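You operate a simulated robot arm through the tools that you are given. There is no shell and no other tool. Be economical: measure what you need, move in short steps, check, and stop when the job is done.

You are at the controls of a simulated robot arm. One attempt, no reset.

TASK
Stick up the daisy on the pattern card: its four wheels in order, no petal over another.
Fine: stack them hub on hub on the flower board, each petal over a mark; leave the two spare wheels on the table loose, their pads whole.

The check looks at the end state, three seconds after you hand in, the way a careful person would. Anything else that was tipped, shoved, dropped, spilled or broken makes it a failure.

THE ROBOT
A 6-joint arm with a two-finger gripper, on a carriage that runs on a rail from [-0.002, -1.17] to [0.002, 1.17] (x, y) and turns from -3.107 to 2.688 rad about z. Base frame: it is fixed where the carriage stands at the start and does not move with it; the origin is on the floor, on the carriage's upright axis, x ahead of it, y to its left, z up; the surface under the hand at the start is at about z = 0.75. Units: m, rad, N and s.
Its first joint turns from -2.897 to 2.897 rad. Payload 5 kg.
The tool frame sits at the grasp point between the pads (the TCP): z along the fingers, y along the line on which they close. The tips reach 0.03 m beyond it. Largest opening 0.176 m; the body of the gripper starts 0.153 m behind the TCP.
Orientation is told as [roll, pitch, yaw] about the base's x, y, z axes, in that order, counted from this pose: with the fingers straight down and closing along the base's y, the tool's x points along the base's -x, its y along +y and its z along -z.

THE INTERFACE
- The arm moves only by the tool step_arm. Its argument "series" is a list that holds one entry, the list of rows, each a list of 7 numbers: the turn, a rotation vector about the base's x, y, z in rad, then the shift along the base's x, y, z in m, then the gripper command, from -1 (fully open) to 1 (shut), values between in proportion. In form: [[[rx, ry, rz, x, y, z, fingers], ...]]. A call has 1 to 8 rows; each row shifts and turns the commanded pose from where the row before left it. A row lasts 0.2 s, in which the tool goes at most 0.05 m and 0.15 rad; a call with a longer step from one row to the next is refused whole, and so is a gripper value outside its range. Where a pose cannot be reached the arm comes as near as it can. A force on the tool above 50 N (or 10 N above the force at the start of the call, whichever is more), or a blocked arm, ends the call early, and 0.2 s more pass. The fingers move at their own pace and stop on an object; they squeeze with about 33 N. The grip force told is the motor's: it shows also when the fingers shut on nothing. Time passes only in rows, and 0.2 s behind the last, so rows that do not move let the fingers close. The reply holds the time, the measured pose of the TCP, the force on the tool along the base axes, the opening and the grip force, in the units named above and with some noise, with the torque about the TCP (base axes, N m) and any sound that the robot's microphone picked up, and new pictures: "views" is both (left out), scene, wrist or none.
- Cameras (640 x 400 px; columns grow to the right, rows downward): "scene" is now at [0.0567, 0.1884, 1.5913]; the picture's right is [-0.40, -0.91, 0.00], its down [-0.68, 0.30, -0.67] and it looks along [0.62, -0.27, -0.74] (base axes); focal length 269 px, centre (320, 200). "wrist" rides on the gripper at [0.067, -0.009, -0.183] in the tool frame; the picture's right is [0.14, 0.99, 0.00], its down [-0.92, 0.13, -0.36] and it looks along [-0.36, 0.05, 0.93] (tool axes); focal length 251 px, centre (320, 200). There is no depth. A picture from a camera that has moved, and an enlarged one, comes with that camera's place and axes in the base frame and with its lens. The place of the scene camera against the robot may be out by one fixed shift of up to 0.018 m in any direction.
- raise_lower(by): slides the trunk up (or, below 0, down) by that many m; the arm and the scene camera ride with it, the base frame stays. It gives what a move gives, with no picture.
- roll_base(legs): drives the robot by 1 to 6 legs, each [ahead, left, turn to the left] in m, m and rad, along the robot's own axes; the way and the turn of a leg run together, so that a leg with both is an arc; at most 1.5 m and 3.142 rad a leg. The arm and the cameras ride along, it lands a little off, and it stops where it bumps. It keeps to its track: a leg is cut to what the track allows. It gives what a move gives, and a new picture of the scene camera.
- head_to(pan, tilt): turns the head with the scene camera to pan (to the left, within 2.094 rad either way) and tilt (down, from -0.506 to 1.204), counted from straight ahead of the robot. It gives what a move gives, and a new picture of the scene camera.
- close_up(camera, box): a new picture of the part [left, top, right, bottom] of that camera's present view, enlarged. The clock stands still meanwhile.
- finish_job(): hands the job in; it is judged then, once.

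Go step by step. Nothing tells you exact positions but the pictures and the camera data: compare them with the known pose of the tool, close in by small moves and look again before you grip or let go. The budget is 120 turns and 260 pictures, counting those below and the enlarged ones. Unless the task says otherwise, let go and move clear before handing in, and close with one line.

The tools are called as a command line: name --argument value ..., lists and objects as JSON in quotes. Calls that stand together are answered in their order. step_arm: Moves the arm, as the interface text tells. Its arguments: {"type":"object","properties":{"series":{"type":"array"},"views":{"type":"string","enum":["both","scene","wrist","none"]}},"required":["series"]} The other tools are called the same way: raise_lower (by) slides the trunk up or down; roll_base (legs) drives the base; head_to (pan, tilt) turns the head that bears the scene camera; close_up (camera, box) takes an enlarged picture of a part of a camera's view; finish_job () hands the job in.

At the start:

```text
clock: 0.0
eef_pos: [0.6961, 0.1144, 1.0075]
orientation: [0.0, 0.0, 0.0]
ft_force: [-0.1, -0.2, -0.2]
torque: [-0.02, -0.02, -0.02]
width: 0.1759
grasp_force: 0.0
trunk travel left (down, up): [-0.15, 0.2]
robot x, y, heading: [0.0003, 0.0054, 0.003]
head pan, tilt: [-0.415, 0.831]
```

scene: 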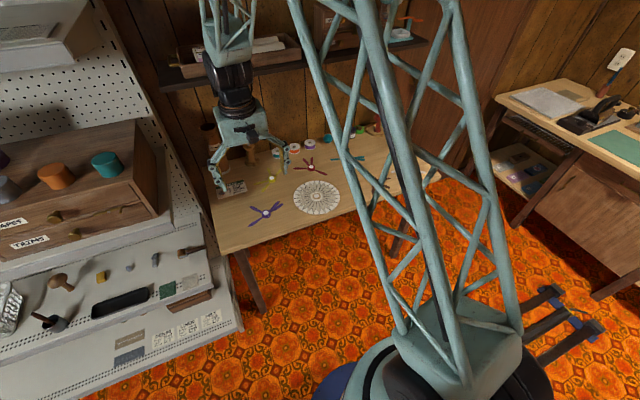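
wrist: 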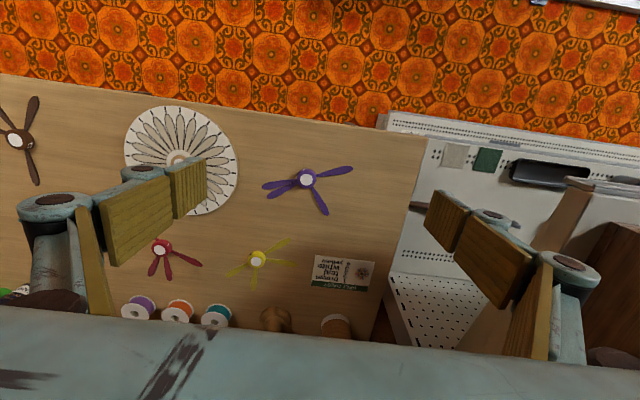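

I see a table with a round flower board, several petal wheels with white hubs, and a small card. I'll enlarge to read the card and board.

close_up --camera "wrist" --box '[220, 140, 420, 340]'

close_up --camera "wrist" --box '[100, 90, 260, 230]'

close_up --camera "scene" --box '[200, 110, 440, 240]'

```text
2.00 times, centred on (320, 240) of wrist
camera zoom: at [0.6305, 0.105, 1.1908], right [-0.14, 0.99, 0.0], down [0.92, 0.13, 0.36], along [0.36, 0.05, -0.93], focal length 503 px, centre (320, 120)
```

zoom: 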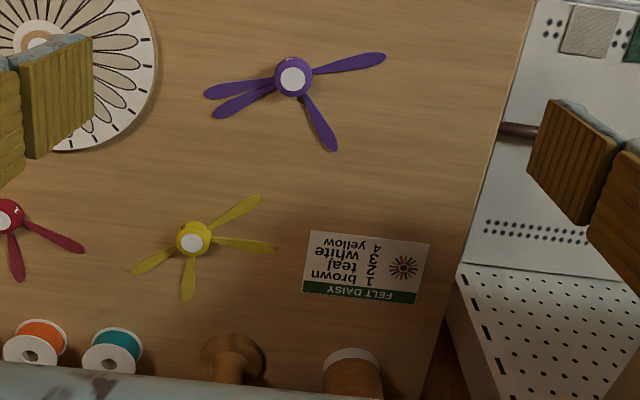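

```text
2.86 times, centred on (180, 160) of wrist
camera zoom: at [0.6305, 0.105, 1.1908], right [-0.14, 0.99, 0.0], down [0.92, 0.13, 0.36], along [0.36, 0.05, -0.93], focal length 718 px, centre (720, 314)
```

zoom: 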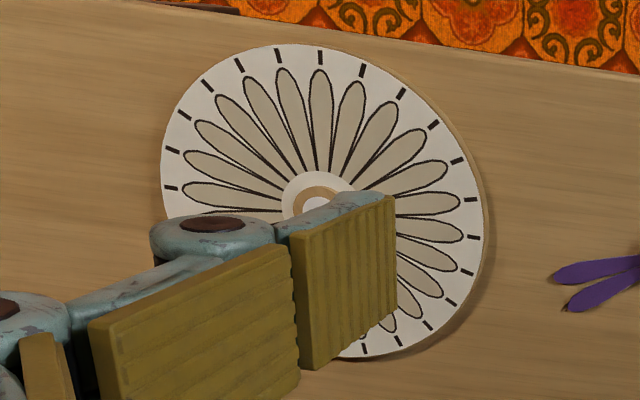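

```text
2.67 times, centred on (320, 175) of scene
camera zoom: at [0.0567, 0.1884, 1.5913], right [-0.4, -0.91, 0.0], down [-0.68, 0.3, -0.67], along [0.62, -0.27, -0.74], focal length 718 px, centre (320, 267)
```

zoom: 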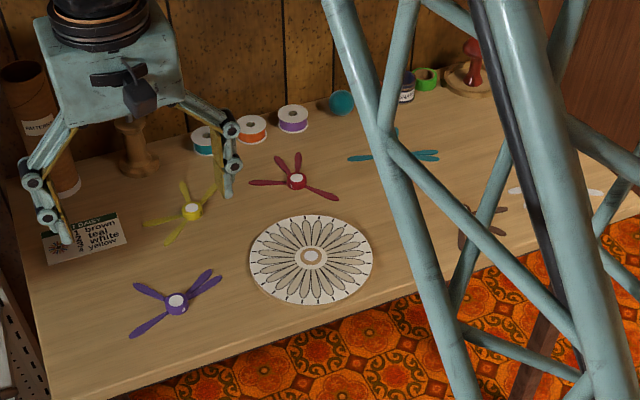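

The card reads 1 brown, 2 teal, 3 white, 4 yellow; purple and red are the spares. I slide along the rail to the right to see the other wheels.

roll_base --legs '[[0, -0.35, 0]]'

step_arm --series '[[[0, 0, 0, 0, 0, 0, -1]]]' --views "wrist"

```text
clock: 2.3
eef_pos: [0.6977, -0.235, 1.0078]
orientation: [-0.001, 0.0, -0.008]
ft_force: [0.2, -0.2, 0.0]
torque: [-0.02, -0.04, 0.0]
width: 0.1762
grasp_force: 0.1
trunk travel left (down, up): [-0.15, 0.2]
robot x, y, heading: [-0.0019, -0.3429, -0.007]
head pan, tilt: [-0.415, 0.831]
camera scene: at [0.0574, -0.1557, 1.5913], right [-0.41, -0.91, 0.0], down [-0.67, 0.3, -0.67], along [0.61, -0.28, -0.74], focal length 269 px, centre (320, 200)
```

scene: 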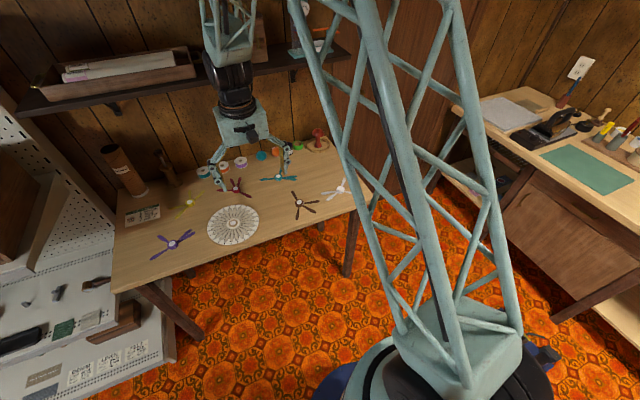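

```text
clock: 2.7
eef_pos: [0.697, -0.2348, 1.0085]
orientation: [-0.001, 0.0, -0.007]
ft_force: [-0.5, 0.9, 0.7]
torque: [0.01, 0.02, -0.02]
width: 0.1761
grasp_force: 0.1
trunk travel left (down, up): [-0.15, 0.2]
robot x, y, heading: [-0.0001, -0.3406, -0.007]
head pan, tilt: [-0.415, 0.831]
camera wrist: at [0.6305, -0.2436, 1.1908], right [-0.13, 0.99, 0.0], down [0.92, 0.12, 0.36], along [0.36, 0.05, -0.93], focal length 251 px, centre (320, 200)
```

wrist: 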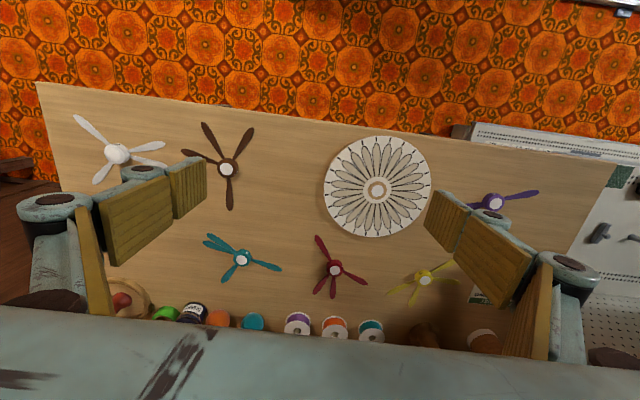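

close_up --camera "wrist" --box '[60, 100, 260, 225]'

close_up --camera "wrist" --box '[180, 210, 380, 335]'

close_up --camera "wrist" --box '[316, 130, 436, 240]'

close_up --camera "scene" --box '[110, 130, 370, 280]'

```text
3.20 times, centred on (160, 162) of wrist
camera zoom: at [0.6305, -0.2436, 1.1908], right [-0.13, 0.99, 0.0], down [0.92, 0.12, 0.36], along [0.36, 0.05, -0.93], focal length 805 px, centre (832, 320)
```

zoom: 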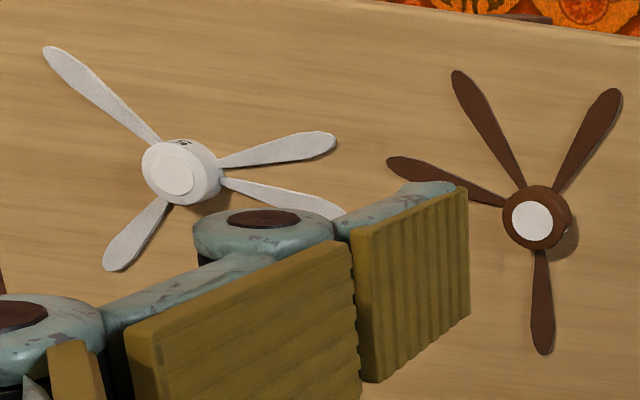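

```text
3.20 times, centred on (280, 272) of wrist
camera zoom: at [0.6305, -0.2436, 1.1908], right [-0.13, 0.99, 0.0], down [0.92, 0.12, 0.36], along [0.36, 0.05, -0.93], focal length 805 px, centre (448, -32)
```

zoom: 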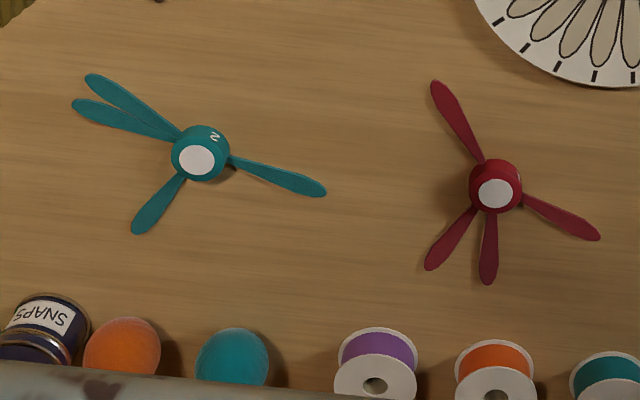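

```text
3.64 times, centred on (376, 185) of wrist
camera zoom: at [0.6305, -0.2436, 1.1908], right [-0.13, 0.99, 0.0], down [0.92, 0.12, 0.36], along [0.36, 0.05, -0.93], focal length 914 px, centre (116, 254)
```

zoom: 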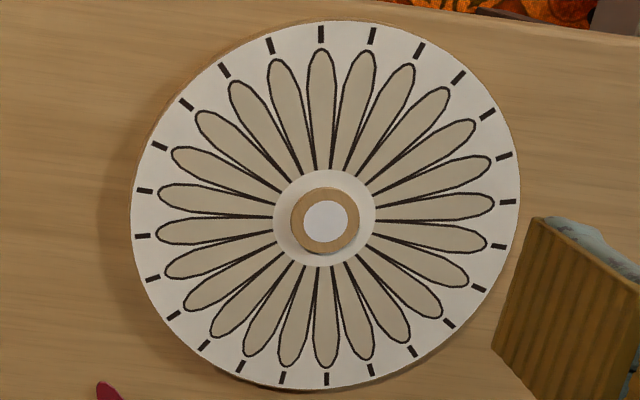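

```text
2.46 times, centred on (240, 205) of scene
camera zoom: at [0.0573, -0.1557, 1.5913], right [-0.41, -0.91, 0.0], down [-0.67, 0.3, -0.67], along [0.61, -0.28, -0.74], focal length 662 px, centre (517, 188)
```

zoom: 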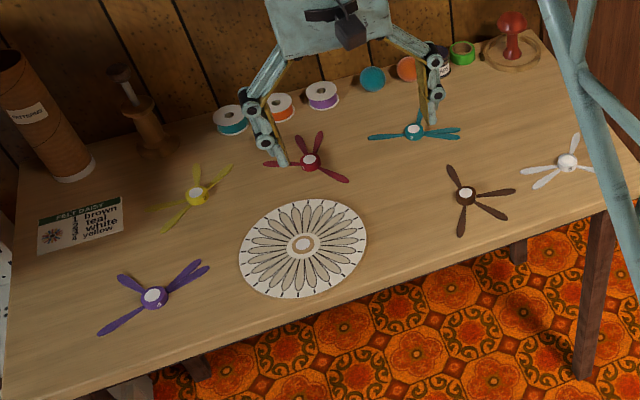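

Next I hover over the brown wheel at mid height for a closer look at hub and petals.

step_arm --series '[[[0, 0, 0, 0.012, -0.03, -0.025, -1], [0, 0, 0, 0.012, -0.03, -0.025, -1], [0, 0, 0, 0.012, -0.03, -0.025, -1], [0, 0, 0, 0.012, -0.03, -0.025, -1], [0, 0, 0, 0.011, -0.03, -0.025, -1], [0, 0, 0, 0, 0, 0, -1]]]' --views "both"

close_up --camera "wrist" --box '[220, 80, 420, 280]'

close_up --camera "scene" --box '[230, 140, 370, 230]'

```text
clock: 4.1
eef_pos: [0.7571, -0.3852, 0.8815]
orientation: [-0.001, 0.001, -0.007]
ft_force: [0.4, -1.0, -1.3]
torque: [0.13, 0.11, 0.02]
width: 0.1761
grasp_force: 0.1
trunk travel left (down, up): [-0.15, 0.2]
robot x, y, heading: [-0.0016, -0.3424, -0.009]
head pan, tilt: [-0.415, 0.831]
camera scene: at [0.0584, -0.1561, 1.5913], right [-0.41, -0.91, 0.0], down [-0.67, 0.3, -0.67], along [0.61, -0.28, -0.74], focal length 269 px, centre (320, 200)
camera wrist: at [0.6901, -0.3938, 1.0642], right [-0.13, 0.99, 0.0], down [0.92, 0.12, 0.36], along [0.36, 0.05, -0.93], focal length 251 px, centre (320, 200)
```

scene: 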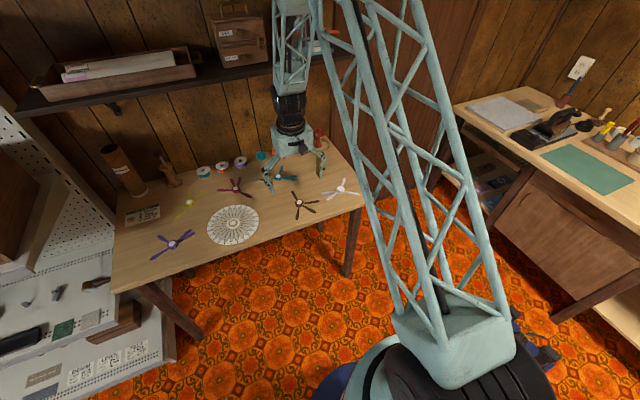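
wrist: 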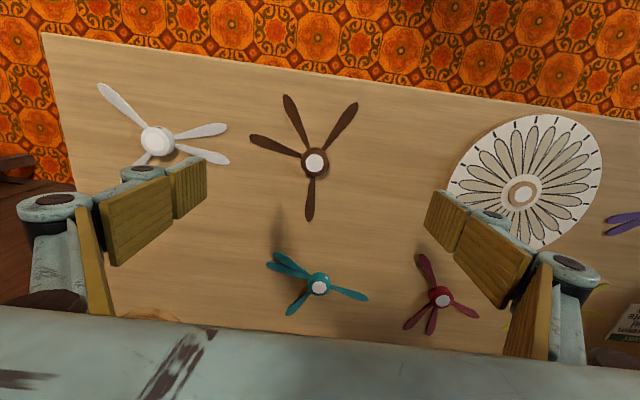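

```text
2.00 times, centred on (320, 180) of wrist
camera zoom: at [0.6901, -0.3938, 1.0642], right [-0.13, 0.99, 0.0], down [0.92, 0.12, 0.36], along [0.36, 0.05, -0.93], focal length 503 px, centre (320, 240)
```

zoom: 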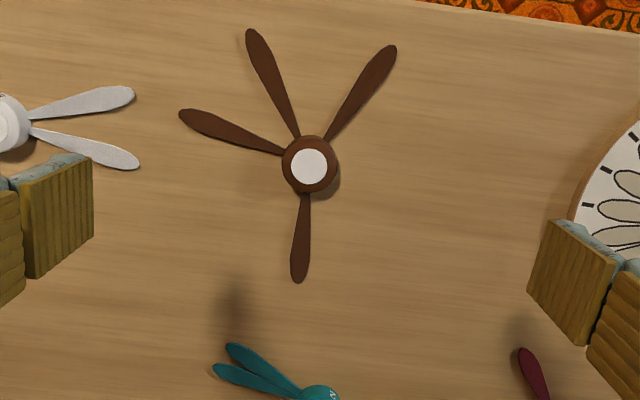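

```text
4.44 times, centred on (300, 185) of scene
camera zoom: at [0.0584, -0.1561, 1.5913], right [-0.41, -0.91, 0.0], down [-0.67, 0.3, -0.67], along [0.61, -0.28, -0.74], focal length 1196 px, centre (409, 267)
```

zoom: 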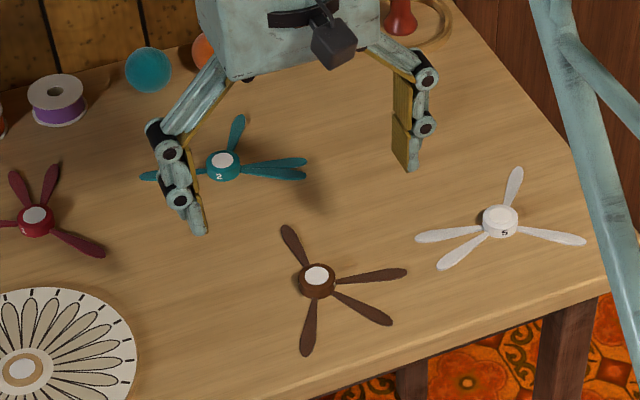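

close_up --camera "scene" --box '[284, 185, 324, 220]'

close_up --camera "scene" --box '[320, 170, 360, 205]'

close_up --camera "scene" --box '[255, 160, 305, 190]'

close_up --camera "scene" --box '[115, 195, 170, 230]'

close_up --camera "scene" --box '[215, 205, 250, 240]'

```text
11.43 times, centred on (304, 202) of scene
camera zoom: at [0.0584, -0.1561, 1.5913], right [-0.41, -0.91, 0.0], down [-0.67, 0.3, -0.67], along [0.61, -0.28, -0.74], focal length 3075 px, centre (503, 171)
```

zoom: 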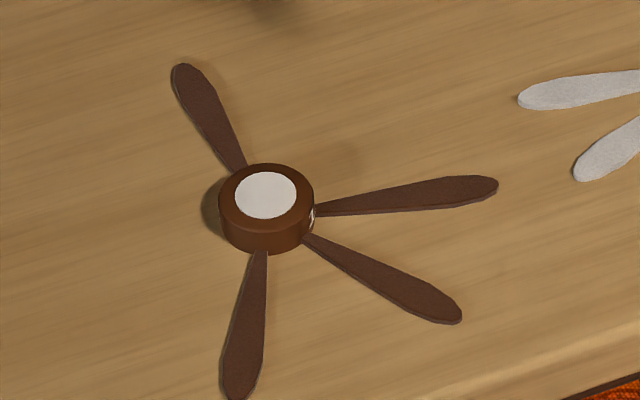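

```text
11.43 times, centred on (340, 188) of scene
camera zoom: at [0.0584, -0.1561, 1.5913], right [-0.41, -0.91, 0.0], down [-0.67, 0.3, -0.67], along [0.61, -0.28, -0.74], focal length 3075 px, centre (91, 343)
```

zoom: 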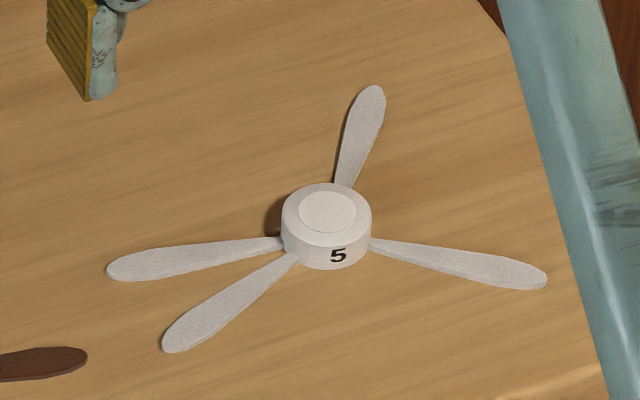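

```text
12.80 times, centred on (280, 175) of scene
camera zoom: at [0.0584, -0.1561, 1.5913], right [-0.41, -0.91, 0.0], down [-0.67, 0.3, -0.67], along [0.61, -0.28, -0.74], focal length 3444 px, centre (832, 520)
```

zoom: 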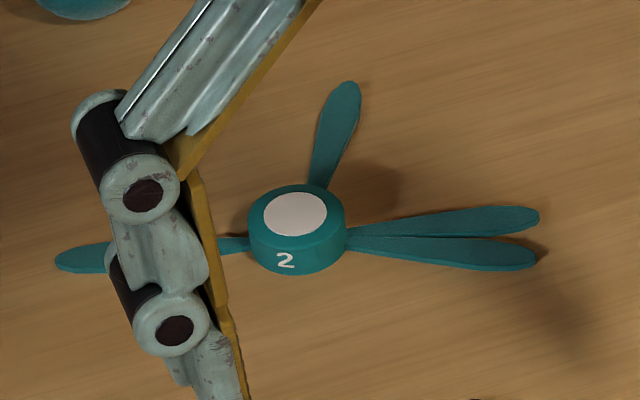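

```text
11.43 times, centred on (142, 212) of scene
camera zoom: at [0.0584, -0.1561, 1.5913], right [-0.41, -0.91, 0.0], down [-0.67, 0.3, -0.67], along [0.61, -0.28, -0.74], focal length 3075 px, centre (2349, 57)
```

zoom: 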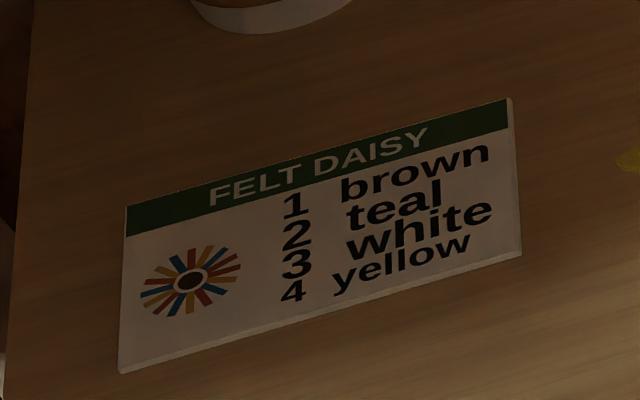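

```text
11.43 times, centred on (232, 222) of scene
camera zoom: at [0.0584, -0.1561, 1.5913], right [-0.41, -0.91, 0.0], down [-0.67, 0.3, -0.67], along [0.61, -0.28, -0.74], focal length 3075 px, centre (1320, -57)
```

zoom: 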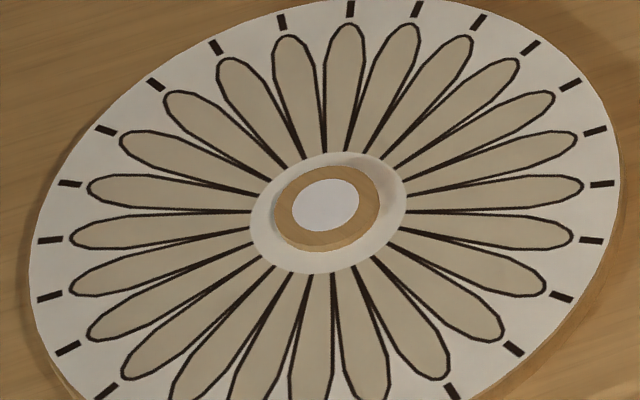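

Petal patterns appear to fit a 24-slot (15°) grid: brown {0,10,14,17}, teal {0,7,18,19}, white {0,8,10,18}. I need yellow and the board angle.

close_up --camera "scene" --box '[165, 185, 215, 220]'

close_up --camera "scene" --box '[200, 198, 264, 248]'

```text
11.43 times, centred on (190, 202) of scene
camera zoom: at [0.0584, -0.1561, 1.5913], right [-0.41, -0.91, 0.0], down [-0.67, 0.3, -0.67], along [0.61, -0.28, -0.74], focal length 3075 px, centre (1806, 171)
```

zoom: 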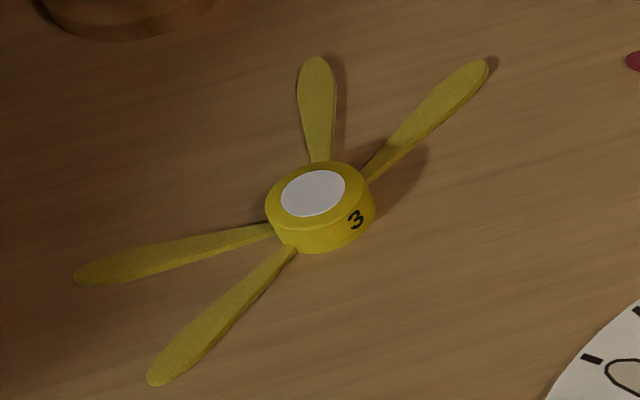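

```text
8.00 times, centred on (232, 223) of scene
camera zoom: at [0.0584, -0.1561, 1.5913], right [-0.41, -0.91, 0.0], down [-0.67, 0.3, -0.67], along [0.61, -0.28, -0.74], focal length 2153 px, centre (1024, 16)
```

zoom: 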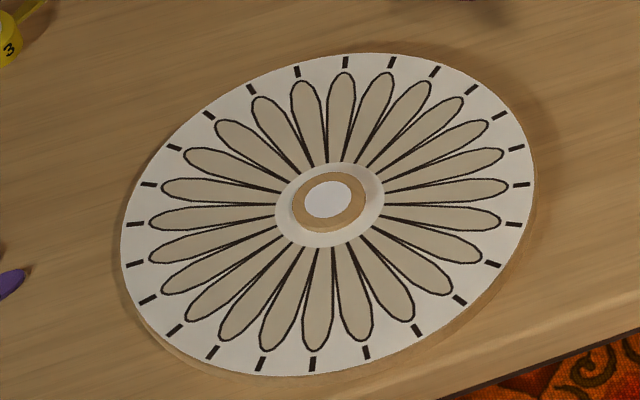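

Yellow is {0,6,9,21} and the board marks lie at about -1.9° mod 15°. A disjoint layout: brown T1→slot 0, teal→-3, white→1, yellow→-1. I'll descend over brown and look at heights.

step_arm --series '[[[0, 0, 0, 0.0, -0.003, -0.03, 0.1], [0, 0, 0, 0.001, -0.0025, -0.03, 0.1], [0, 0, 0, 0, 0, 0, 0.1], [0, 0, 0, 0, 0, 0, 0.1], [0, 0, 0, 0, 0, 0, 0.1]]]' --views "both"

close_up --camera "wrist" --box '[240, 110, 400, 210]'

close_up --camera "scene" --box '[279, 175, 329, 220]'

```text
clock: 5.3
eef_pos: [0.7547, -0.3916, 0.8197]
orientation: [0.001, -0.001, -0.008]
ft_force: [-0.3, -0.3, 0.0]
torque: [-0.03, -0.05, -0.04]
width: 0.0793
grasp_force: 0.1
trunk travel left (down, up): [-0.15, 0.2]
robot x, y, heading: [0.0017, -0.3448, -0.009]
head pan, tilt: [-0.415, 0.831]
camera scene: at [0.057, -0.1557, 1.5913], right [-0.41, -0.91, 0.0], down [-0.67, 0.3, -0.67], along [0.61, -0.28, -0.74], focal length 269 px, centre (320, 200)
camera wrist: at [0.6887, -0.3997, 1.0033], right [-0.13, 0.99, 0.0], down [0.92, 0.12, 0.36], along [0.36, 0.05, -0.93], focal length 251 px, centre (320, 200)
```

scene: 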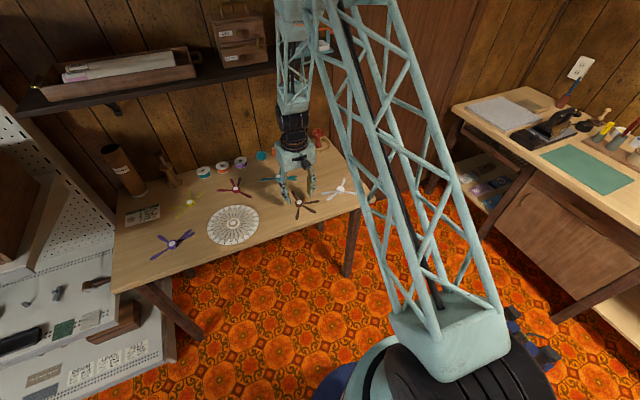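
wrist: 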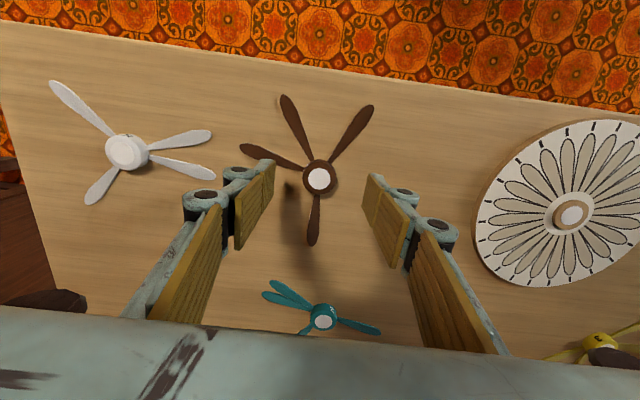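

```text
4.00 times, centred on (320, 160) of wrist
camera zoom: at [0.6887, -0.3997, 1.0033], right [-0.13, 0.99, 0.0], down [0.92, 0.12, 0.36], along [0.36, 0.05, -0.93], focal length 1006 px, centre (320, 360)
```

zoom: 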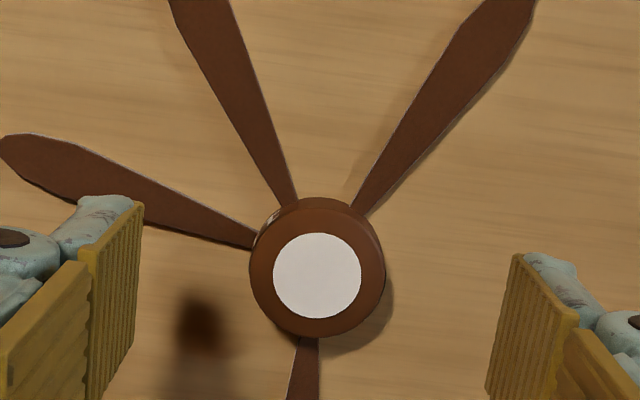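

```text
8.89 times, centred on (304, 198) of scene
camera zoom: at [0.057, -0.1557, 1.5913], right [-0.41, -0.91, 0.0], down [-0.67, 0.3, -0.67], along [0.61, -0.28, -0.74], focal length 2392 px, centre (462, 222)
```

zoom: 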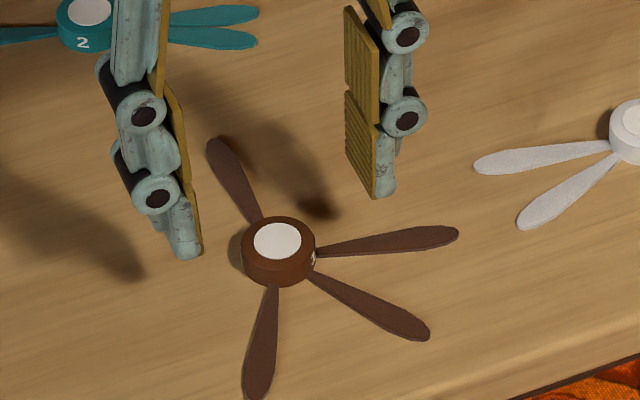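

Hub ≈32 mm across and well under the fingers. Nudge +2 mm in x and descend to just around the hub top.

step_arm --series '[[[0, 0, 0, 0.002, -0.0005, -0.015, 0.3], [0, 0, 0, 0, 0, -0.013, 0.3], [0, 0, 0, 0, 0, 0, 0.3]]]' --views "wrist"

close_up --camera "wrist" --box '[240, 110, 400, 210]'

close_up --camera "scene" --box '[284, 185, 324, 220]'

```text
clock: 6.1
eef_pos: [0.759, -0.3899, 0.7943]
orientation: [-0.002, 0.001, -0.008]
ft_force: [-0.3, -0.7, -0.5]
torque: [0.01, 0.06, -0.03]
width: 0.0616
grasp_force: 0.1
trunk travel left (down, up): [-0.15, 0.2]
robot x, y, heading: [0.0009, -0.3446, -0.005]
head pan, tilt: [-0.415, 0.831]
camera wrist: at [0.6921, -0.3983, 0.9764], right [-0.13, 0.99, 0.0], down [0.92, 0.12, 0.36], along [0.36, 0.05, -0.93], focal length 251 px, centre (320, 200)
```

wrist: 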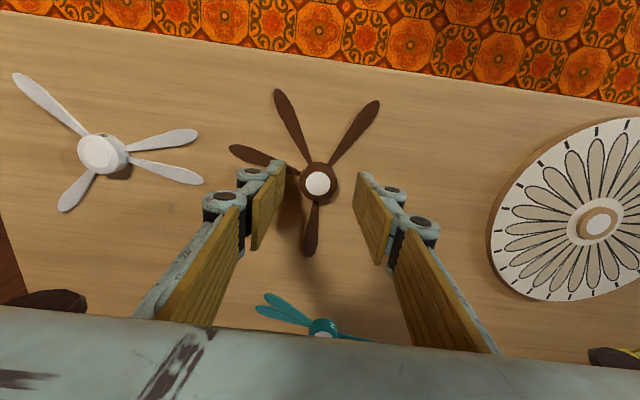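

```text
4.00 times, centred on (320, 160) of wrist
camera zoom: at [0.6921, -0.3983, 0.9764], right [-0.13, 0.99, 0.0], down [0.92, 0.12, 0.36], along [0.36, 0.05, -0.93], focal length 1006 px, centre (320, 360)
```

zoom: 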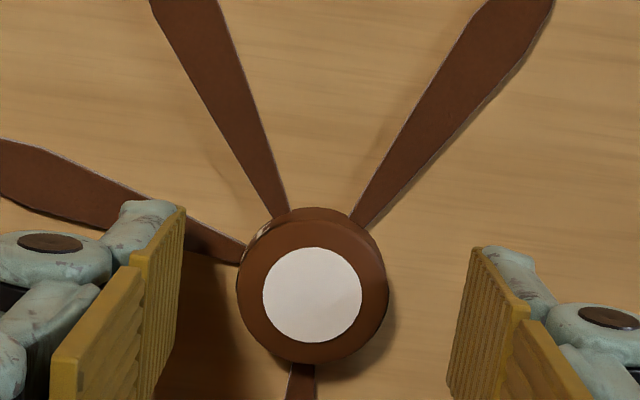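

```text
11.43 times, centred on (304, 202) of scene
camera zoom: at [0.0577, -0.1557, 1.5913], right [-0.41, -0.91, 0.0], down [-0.67, 0.3, -0.67], along [0.61, -0.28, -0.74], focal length 3075 px, centre (503, 171)
```

zoom: 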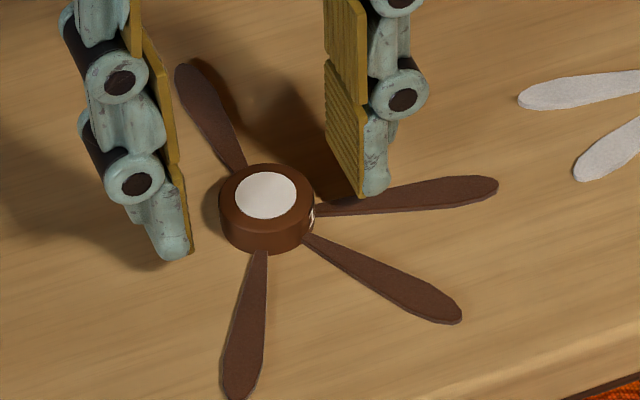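

step_arm --series '[[[0, 0, 0, 0, 0, -0.003, 0.5], [0, 0, 0, 0, 0, -0.002, 0.5], [0, 0, 0, 0, 0, 0, 0.5]]]' --views "none"

close_up --camera "scene" --box '[289, 188, 314, 208]'

close_up --camera "wrist" --box '[260, 140, 380, 220]'

```text
clock: 6.9
eef_pos: [0.759, -0.3906, 0.7886]
orientation: [-0.001, 0.002, -0.007]
ft_force: [-0.3, -1.0, -0.7]
torque: [0.0, 0.02, -0.03]
width: 0.0441
grasp_force: 0.1
trunk travel left (down, up): [-0.15, 0.2]
robot x, y, heading: [0.0005, -0.3412, -0.009]
head pan, tilt: [-0.415, 0.831]
```

```text
16.00 times, centred on (302, 198) of scene
camera zoom: at [0.0575, -0.1557, 1.5913], right [-0.41, -0.91, 0.0], down [-0.67, 0.3, -0.67], along [0.61, -0.28, -0.74], focal length 4305 px, centre (616, 232)
```

zoom: 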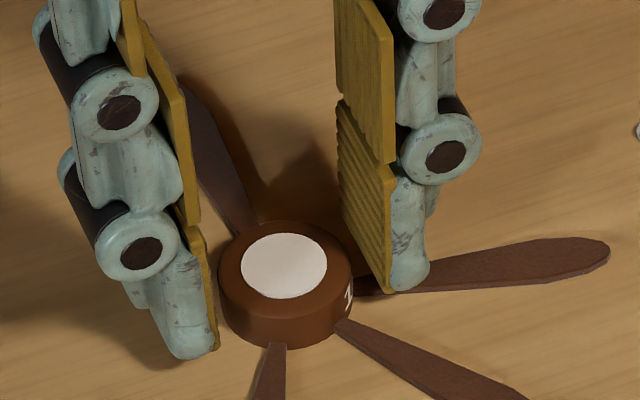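

```text
5.00 times, centred on (320, 180) of wrist
camera zoom: at [0.692, -0.3987, 0.9713], right [-0.13, 0.99, 0.0], down [0.92, 0.12, 0.36], along [0.36, 0.05, -0.93], focal length 1257 px, centre (320, 300)
```

zoom: 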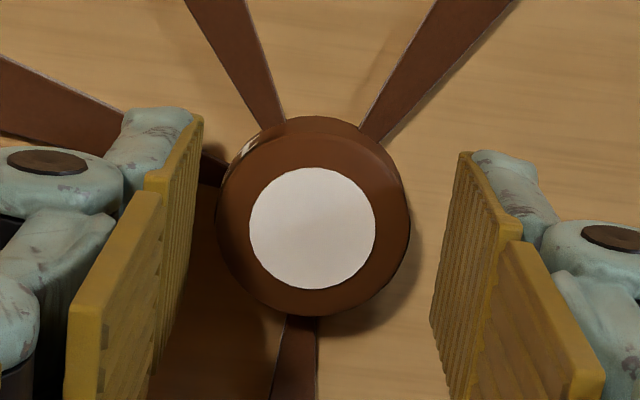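

step_arm --series '[[[0, 0, 0, 0, -0.001, -0.001, 0.6], [0, 0, 0, 0, 0, 0, 0.7], [0, 0, 0, 0, 0, 0, 1], [0, 0, 0, 0, 0, 0, 1]]]' --views "none"

close_up --camera "scene" --box '[284, 183, 324, 213]'

close_up --camera "wrist" --box '[240, 110, 400, 210]'

```text
clock: 7.9
eef_pos: [0.7584, -0.3918, 0.7875]
orientation: [0.0, 0.0, -0.008]
ft_force: [0.7, 0.5, 1.1]
torque: [0.08, -0.01, 0.0]
width: 0.0323
grasp_force: 33.2
trunk travel left (down, up): [-0.15, 0.2]
robot x, y, heading: [-0.0029, -0.3429, -0.008]
head pan, tilt: [-0.415, 0.831]
```

```text
13.33 times, centred on (304, 198) of scene
camera zoom: at [0.0573, -0.1557, 1.5913], right [-0.41, -0.91, 0.0], down [-0.67, 0.3, -0.67], along [0.61, -0.28, -0.74], focal length 3588 px, centre (533, 227)
```

zoom: 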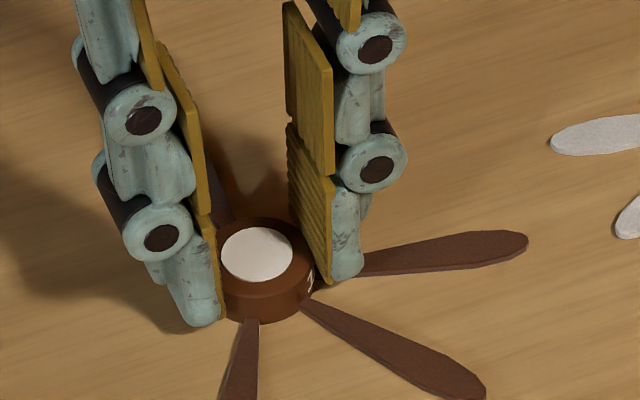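

```text
4.00 times, centred on (320, 160) of wrist
camera zoom: at [0.6921, -0.4001, 0.9703], right [-0.13, 0.99, 0.0], down [0.92, 0.12, 0.36], along [0.36, 0.05, -0.93], focal length 1006 px, centre (320, 360)
```

zoom: 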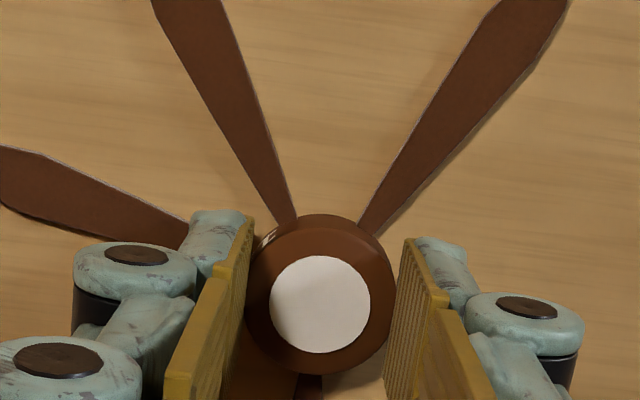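

Brown hub is held at 32 mm. Lift and carry it to above the board.

step_arm --series '[[[0, 0, 0, 0, 0, 0.035, 1], [0, 0, 0, 0, 0, 0.04, 1], [0, 0, 0, 0.001, 0.045, 0, 1], [0, 0, 0, 0.001, 0.045, 0, 1], [0, 0, 0, 0.001, 0.045, 0, 1], [0, 0, 0, 0.001, 0.045, 0, 1], [0, 0, 0, 0.001, 0.045, 0, 1], [0, 0, 0, 0.001, 0.045, 0, 1]]]' --views "both"

close_up --camera "wrist" --box '[210, 70, 430, 220]'

close_up --camera "scene" --box '[200, 190, 264, 240]'

```text
clock: 9.7
eef_pos: [0.7634, -0.1219, 0.8639]
orientation: [0.0, 0.002, -0.008]
ft_force: [0.1, -0.1, -0.3]
torque: [0.06, 0.03, -0.01]
width: 0.0319
grasp_force: 33.5
trunk travel left (down, up): [-0.15, 0.2]
robot x, y, heading: [0.0006, -0.344, -0.011]
head pan, tilt: [-0.415, 0.831]
camera scene: at [0.0575, -0.1561, 1.5913], right [-0.41, -0.91, 0.0], down [-0.67, 0.3, -0.67], along [0.61, -0.28, -0.74], focal length 269 px, centre (320, 200)
camera wrist: at [0.6958, -0.1308, 1.0467], right [-0.13, 0.99, 0.0], down [0.92, 0.12, 0.36], along [0.36, 0.05, -0.93], focal length 251 px, centre (320, 200)
```

scene: 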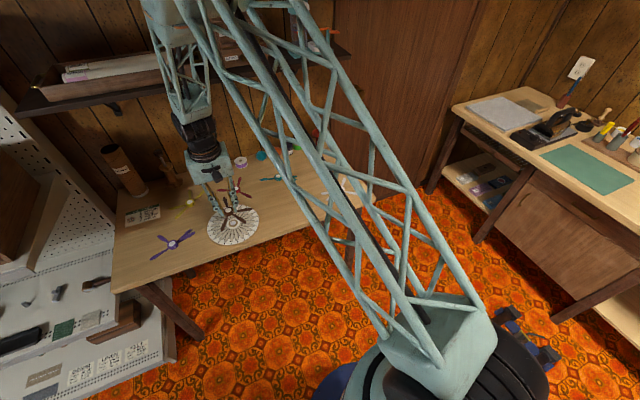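
wrist: 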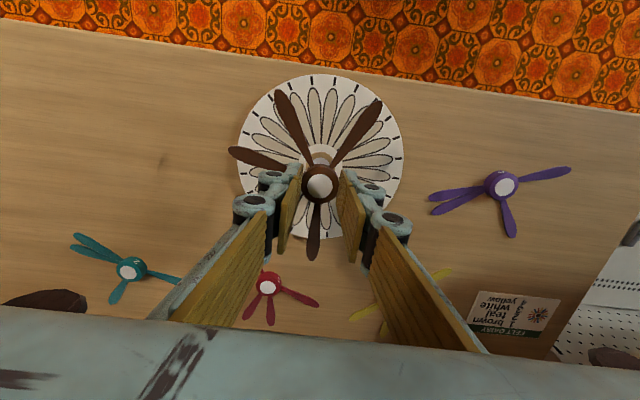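

```text
2.67 times, centred on (320, 145) of wrist
camera zoom: at [0.6958, -0.1308, 1.0467], right [-0.13, 0.99, 0.0], down [0.92, 0.12, 0.36], along [0.36, 0.05, -0.93], focal length 670 px, centre (320, 347)
```

zoom: 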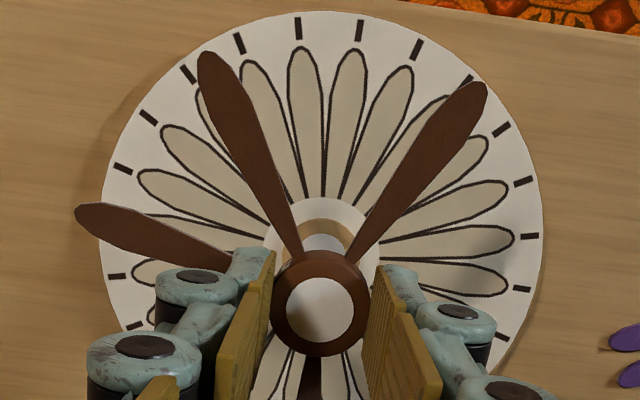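

```text
8.00 times, centred on (232, 215) of scene
camera zoom: at [0.0575, -0.1561, 1.5913], right [-0.41, -0.91, 0.0], down [-0.67, 0.3, -0.67], along [0.61, -0.28, -0.74], focal length 2153 px, centre (1024, 80)
```

zoom: 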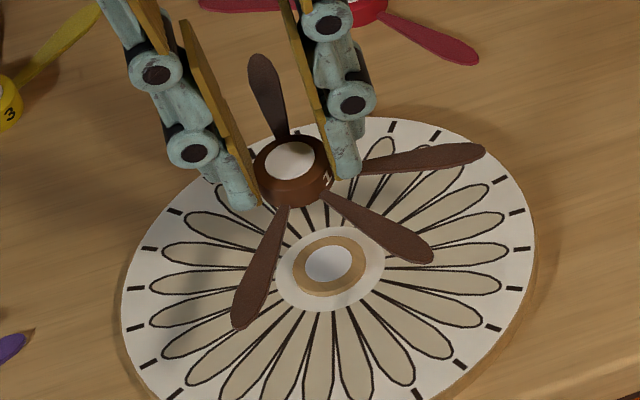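

Nearly centred: rotate -3.5°, nudge, and descend to about 2 cm above for a check.

step_arm --series '[[[0, 0, -0.06, 0.0017, 0.0006, -0.01, 1], [0, 0, 0, 0, 0, -0.02, 1], [0, 0, 0, 0, 0, 0, 1]]]' --views "none"

close_up --camera "wrist" --box '[200, 60, 440, 240]'

close_up --camera "scene" --box '[200, 195, 264, 245]'

```text
clock: 10.5
eef_pos: [0.7652, -0.1241, 0.8331]
orientation: [0.0, -0.001, -0.068]
ft_force: [0.7, -0.2, -1.0]
torque: [0.0, 0.07, -0.02]
width: 0.0324
grasp_force: 33.0
trunk travel left (down, up): [-0.15, 0.2]
robot x, y, heading: [0.0007, -0.3433, -0.007]
head pan, tilt: [-0.415, 0.831]
```

```text
2.22 times, centred on (320, 150) of wrist
camera zoom: at [0.6984, -0.1277, 1.0164], right [-0.07, 1.0, 0.0], down [0.93, 0.07, 0.36], along [0.36, 0.03, -0.93], focal length 559 px, centre (320, 311)
```

zoom: 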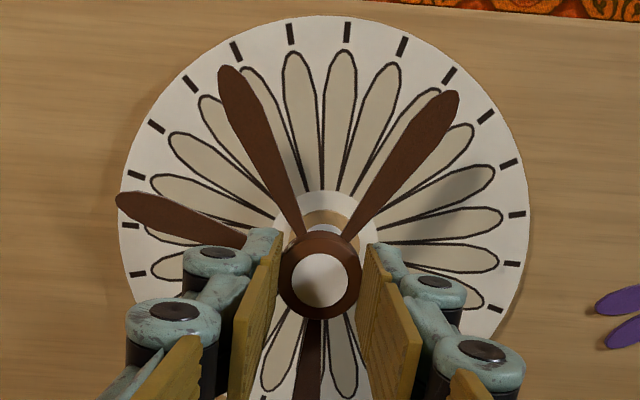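

```text
8.00 times, centred on (232, 220) of scene
camera zoom: at [0.0579, -0.1556, 1.5912], right [-0.41, -0.91, 0.0], down [-0.67, 0.3, -0.67], along [0.61, -0.28, -0.74], focal length 2153 px, centre (1024, 40)
```

zoom: 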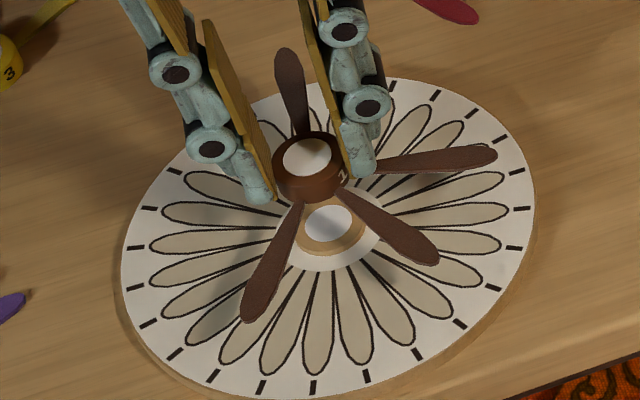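

step_arm --series '[[[0, 0, 0, 0, 0.002, -0.008, 1], [0, 0, 0, 0, 0, -0.008, 1], [0, 0, 0, 0, 0, 0, 1]]]' --views "none"

close_up --camera "wrist" --box '[200, 60, 440, 240]'

close_up --camera "scene" --box '[212, 203, 252, 233]'

```text
clock: 11.3
eef_pos: [0.7653, -0.1199, 0.8176]
orientation: [0.0, -0.001, -0.069]
ft_force: [0.5, 0.3, -1.4]
torque: [0.01, 0.03, -0.01]
width: 0.032
grasp_force: 33.3
trunk travel left (down, up): [-0.15, 0.2]
robot x, y, heading: [0.0022, -0.3412, -0.005]
head pan, tilt: [-0.415, 0.831]
```

```text
2.22 times, centred on (320, 150) of wrist
camera zoom: at [0.6989, -0.124, 1.0003], right [-0.07, 1.0, 0.0], down [0.93, 0.07, 0.36], along [0.36, 0.03, -0.93], focal length 559 px, centre (320, 311)
```

zoom: 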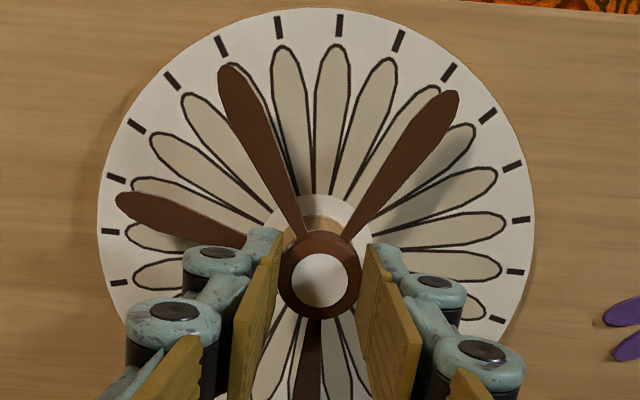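

```text
13.33 times, centred on (232, 218) of scene
camera zoom: at [0.0577, -0.1557, 1.5913], right [-0.41, -0.91, 0.0], down [-0.67, 0.3, -0.67], along [0.61, -0.28, -0.74], focal length 3588 px, centre (1493, -40)
```

zoom: 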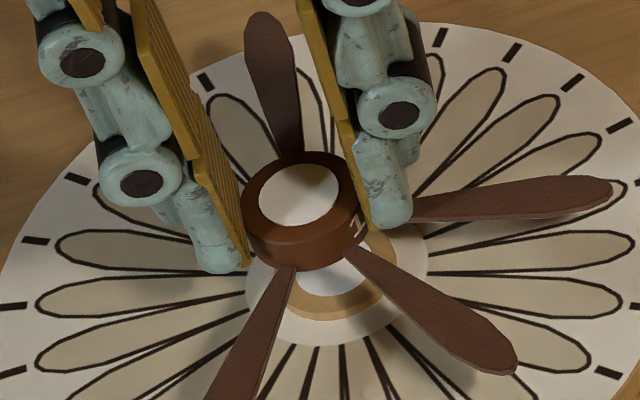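

Tick-line intersection shows the board centre 2 mm toward -x, -y; angles match. Correct, then lower in small steps.

step_arm --series '[[[0, 0, 0, -0.002, -0.002, 0, 1], [0, 0, 0, 0, 0, -0.002, 1], [0, 0, 0, 0, 0, 0, 1], [0, 0, 0, 0, 0, 0, 1]]]' --views "none"

close_up --camera "wrist" --box '[200, 60, 440, 240]'

close_up --camera "scene" --box '[212, 203, 252, 233]'

```text
clock: 12.3
eef_pos: [0.7637, -0.1212, 0.8151]
orientation: [0.0, 0.0, -0.07]
ft_force: [0.0, 0.5, -0.3]
torque: [0.02, -0.01, 0.02]
width: 0.0322
grasp_force: 33.2
trunk travel left (down, up): [-0.15, 0.2]
robot x, y, heading: [0.0003, -0.3446, -0.007]
head pan, tilt: [-0.415, 0.831]
```

```text
2.22 times, centred on (320, 150) of wrist
camera zoom: at [0.6967, -0.1256, 0.9986], right [-0.07, 1.0, 0.0], down [0.93, 0.07, 0.36], along [0.36, 0.03, -0.93], focal length 559 px, centre (320, 311)
```

zoom: 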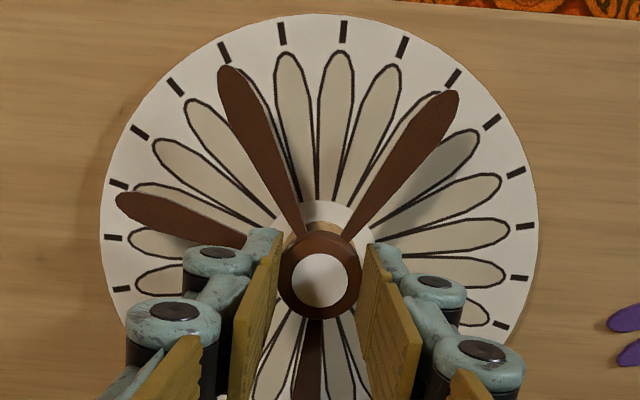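

```text
13.33 times, centred on (232, 218) of scene
camera zoom: at [0.0574, -0.1557, 1.5913], right [-0.41, -0.91, 0.0], down [-0.67, 0.3, -0.67], along [0.61, -0.28, -0.74], focal length 3588 px, centre (1493, -40)
```

zoom: 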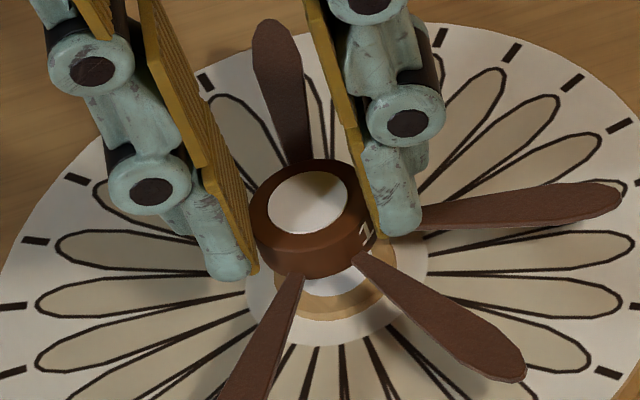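

Aligned within ~0.5 mm. Lower gently until contact.

step_arm --series '[[[0, 0, 0, 0, 0, -0.003, 1], [0, 0, 0, 0, 0, -0.002, 1], [0, 0, 0, 0, 0, 0, 1]]]' --views "none"

close_up --camera "scene" --box '[212, 203, 252, 233]'

```text
clock: 13.1
eef_pos: [0.7652, -0.1223, 0.8104]
orientation: [0.001, 0.0, -0.068]
ft_force: [-0.4, -0.3, -1.1]
torque: [0.0, 0.03, 0.0]
width: 0.0321
grasp_force: 32.6
trunk travel left (down, up): [-0.15, 0.2]
robot x, y, heading: [-0.0043, -0.3422, -0.009]
head pan, tilt: [-0.415, 0.831]
```

```text
13.33 times, centred on (232, 218) of scene
camera zoom: at [0.0574, -0.1557, 1.5913], right [-0.41, -0.91, 0.0], down [-0.67, 0.3, -0.67], along [0.61, -0.28, -0.74], focal length 3588 px, centre (1493, -40)
```

zoom: 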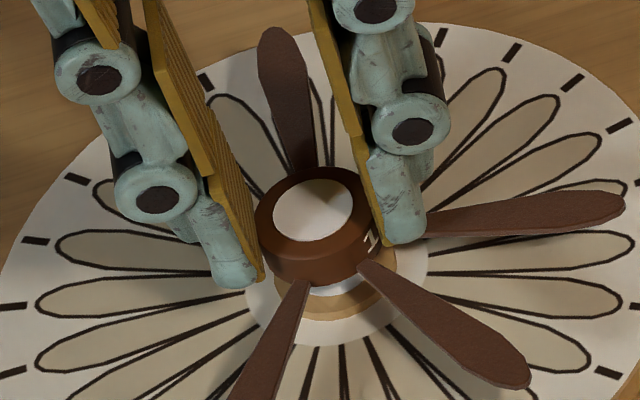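

step_arm --series '[[[0, 0, 0, 0, 0, -0.002, 1], [0, 0, 0, 0, 0, -0.002, 1], [0, 0, 0, 0, 0, 0, 1]]]' --views "none"

close_up --camera "wrist" --box '[200, 60, 440, 240]'

close_up --camera "scene" --box '[217, 208, 247, 233]'

```text
clock: 13.9
eef_pos: [0.7654, -0.1228, 0.8057]
orientation: [0.001, -0.001, -0.066]
ft_force: [-0.1, -0.3, -0.7]
torque: [0.02, 0.02, 0.0]
width: 0.032
grasp_force: 32.6
trunk travel left (down, up): [-0.15, 0.2]
robot x, y, heading: [0.0001, -0.3434, -0.012]
head pan, tilt: [-0.415, 0.831]
```

```text
2.22 times, centred on (320, 150) of wrist
camera zoom: at [0.6975, -0.1263, 0.9891], right [-0.07, 1.0, 0.0], down [0.93, 0.07, 0.36], along [0.36, 0.03, -0.93], focal length 559 px, centre (320, 311)
```

zoom: 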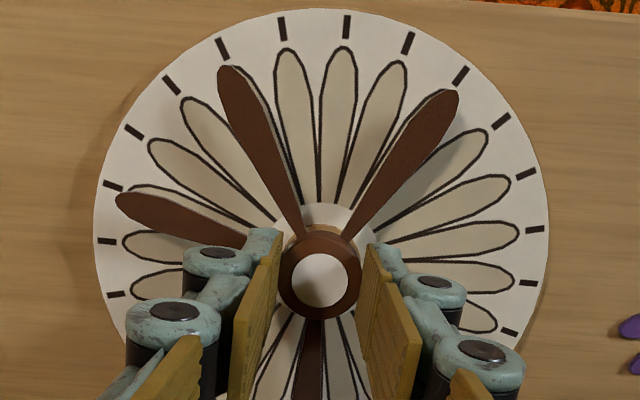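

```text
16.00 times, centred on (232, 220) of scene
camera zoom: at [0.0574, -0.1557, 1.5913], right [-0.41, -0.91, 0.0], down [-0.67, 0.3, -0.67], along [0.61, -0.28, -0.74], focal length 4305 px, centre (1728, -128)
```

zoom: 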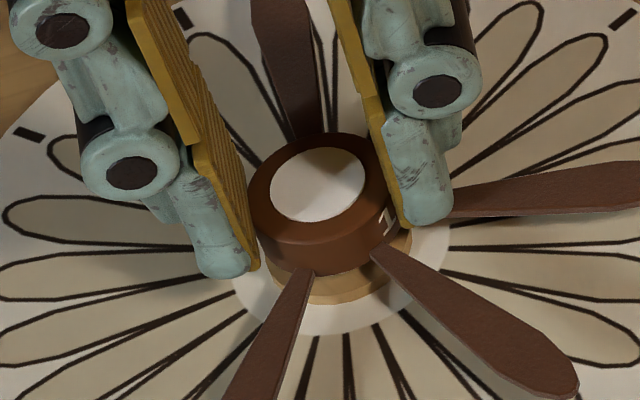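

step_arm --series '[[[0, 0, 0, 0, 0, -0.0015, 1], [0, 0, 0, 0, 0, -0.0015, 1], [0, 0, 0, 0, 0, 0, 1]]]' --views "none"

close_up --camera "scene" --box '[217, 208, 247, 233]'

```text
clock: 14.7
eef_pos: [0.7652, -0.1211, 0.8033]
orientation: [0.001, 0.001, -0.068]
ft_force: [-0.3, 0.6, -0.5]
torque: [0.01, 0.0, -0.02]
width: 0.0323
grasp_force: 32.9
trunk travel left (down, up): [-0.15, 0.2]
robot x, y, heading: [0.0013, -0.3449, -0.005]
head pan, tilt: [-0.415, 0.831]
```

```text
16.00 times, centred on (232, 220) of scene
camera zoom: at [0.0574, -0.1557, 1.5913], right [-0.41, -0.91, 0.0], down [-0.67, 0.3, -0.67], along [0.61, -0.28, -0.74], focal length 4305 px, centre (1728, -128)
```

zoom: 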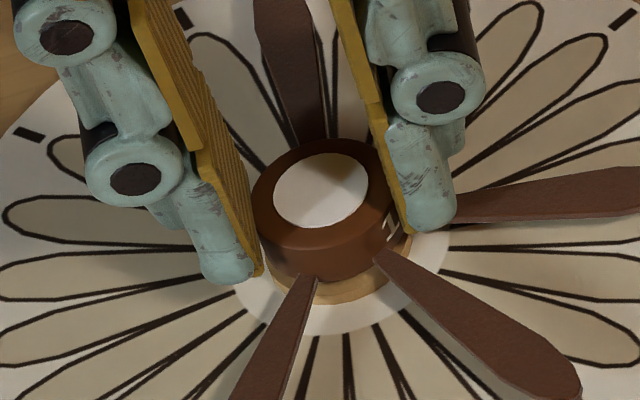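

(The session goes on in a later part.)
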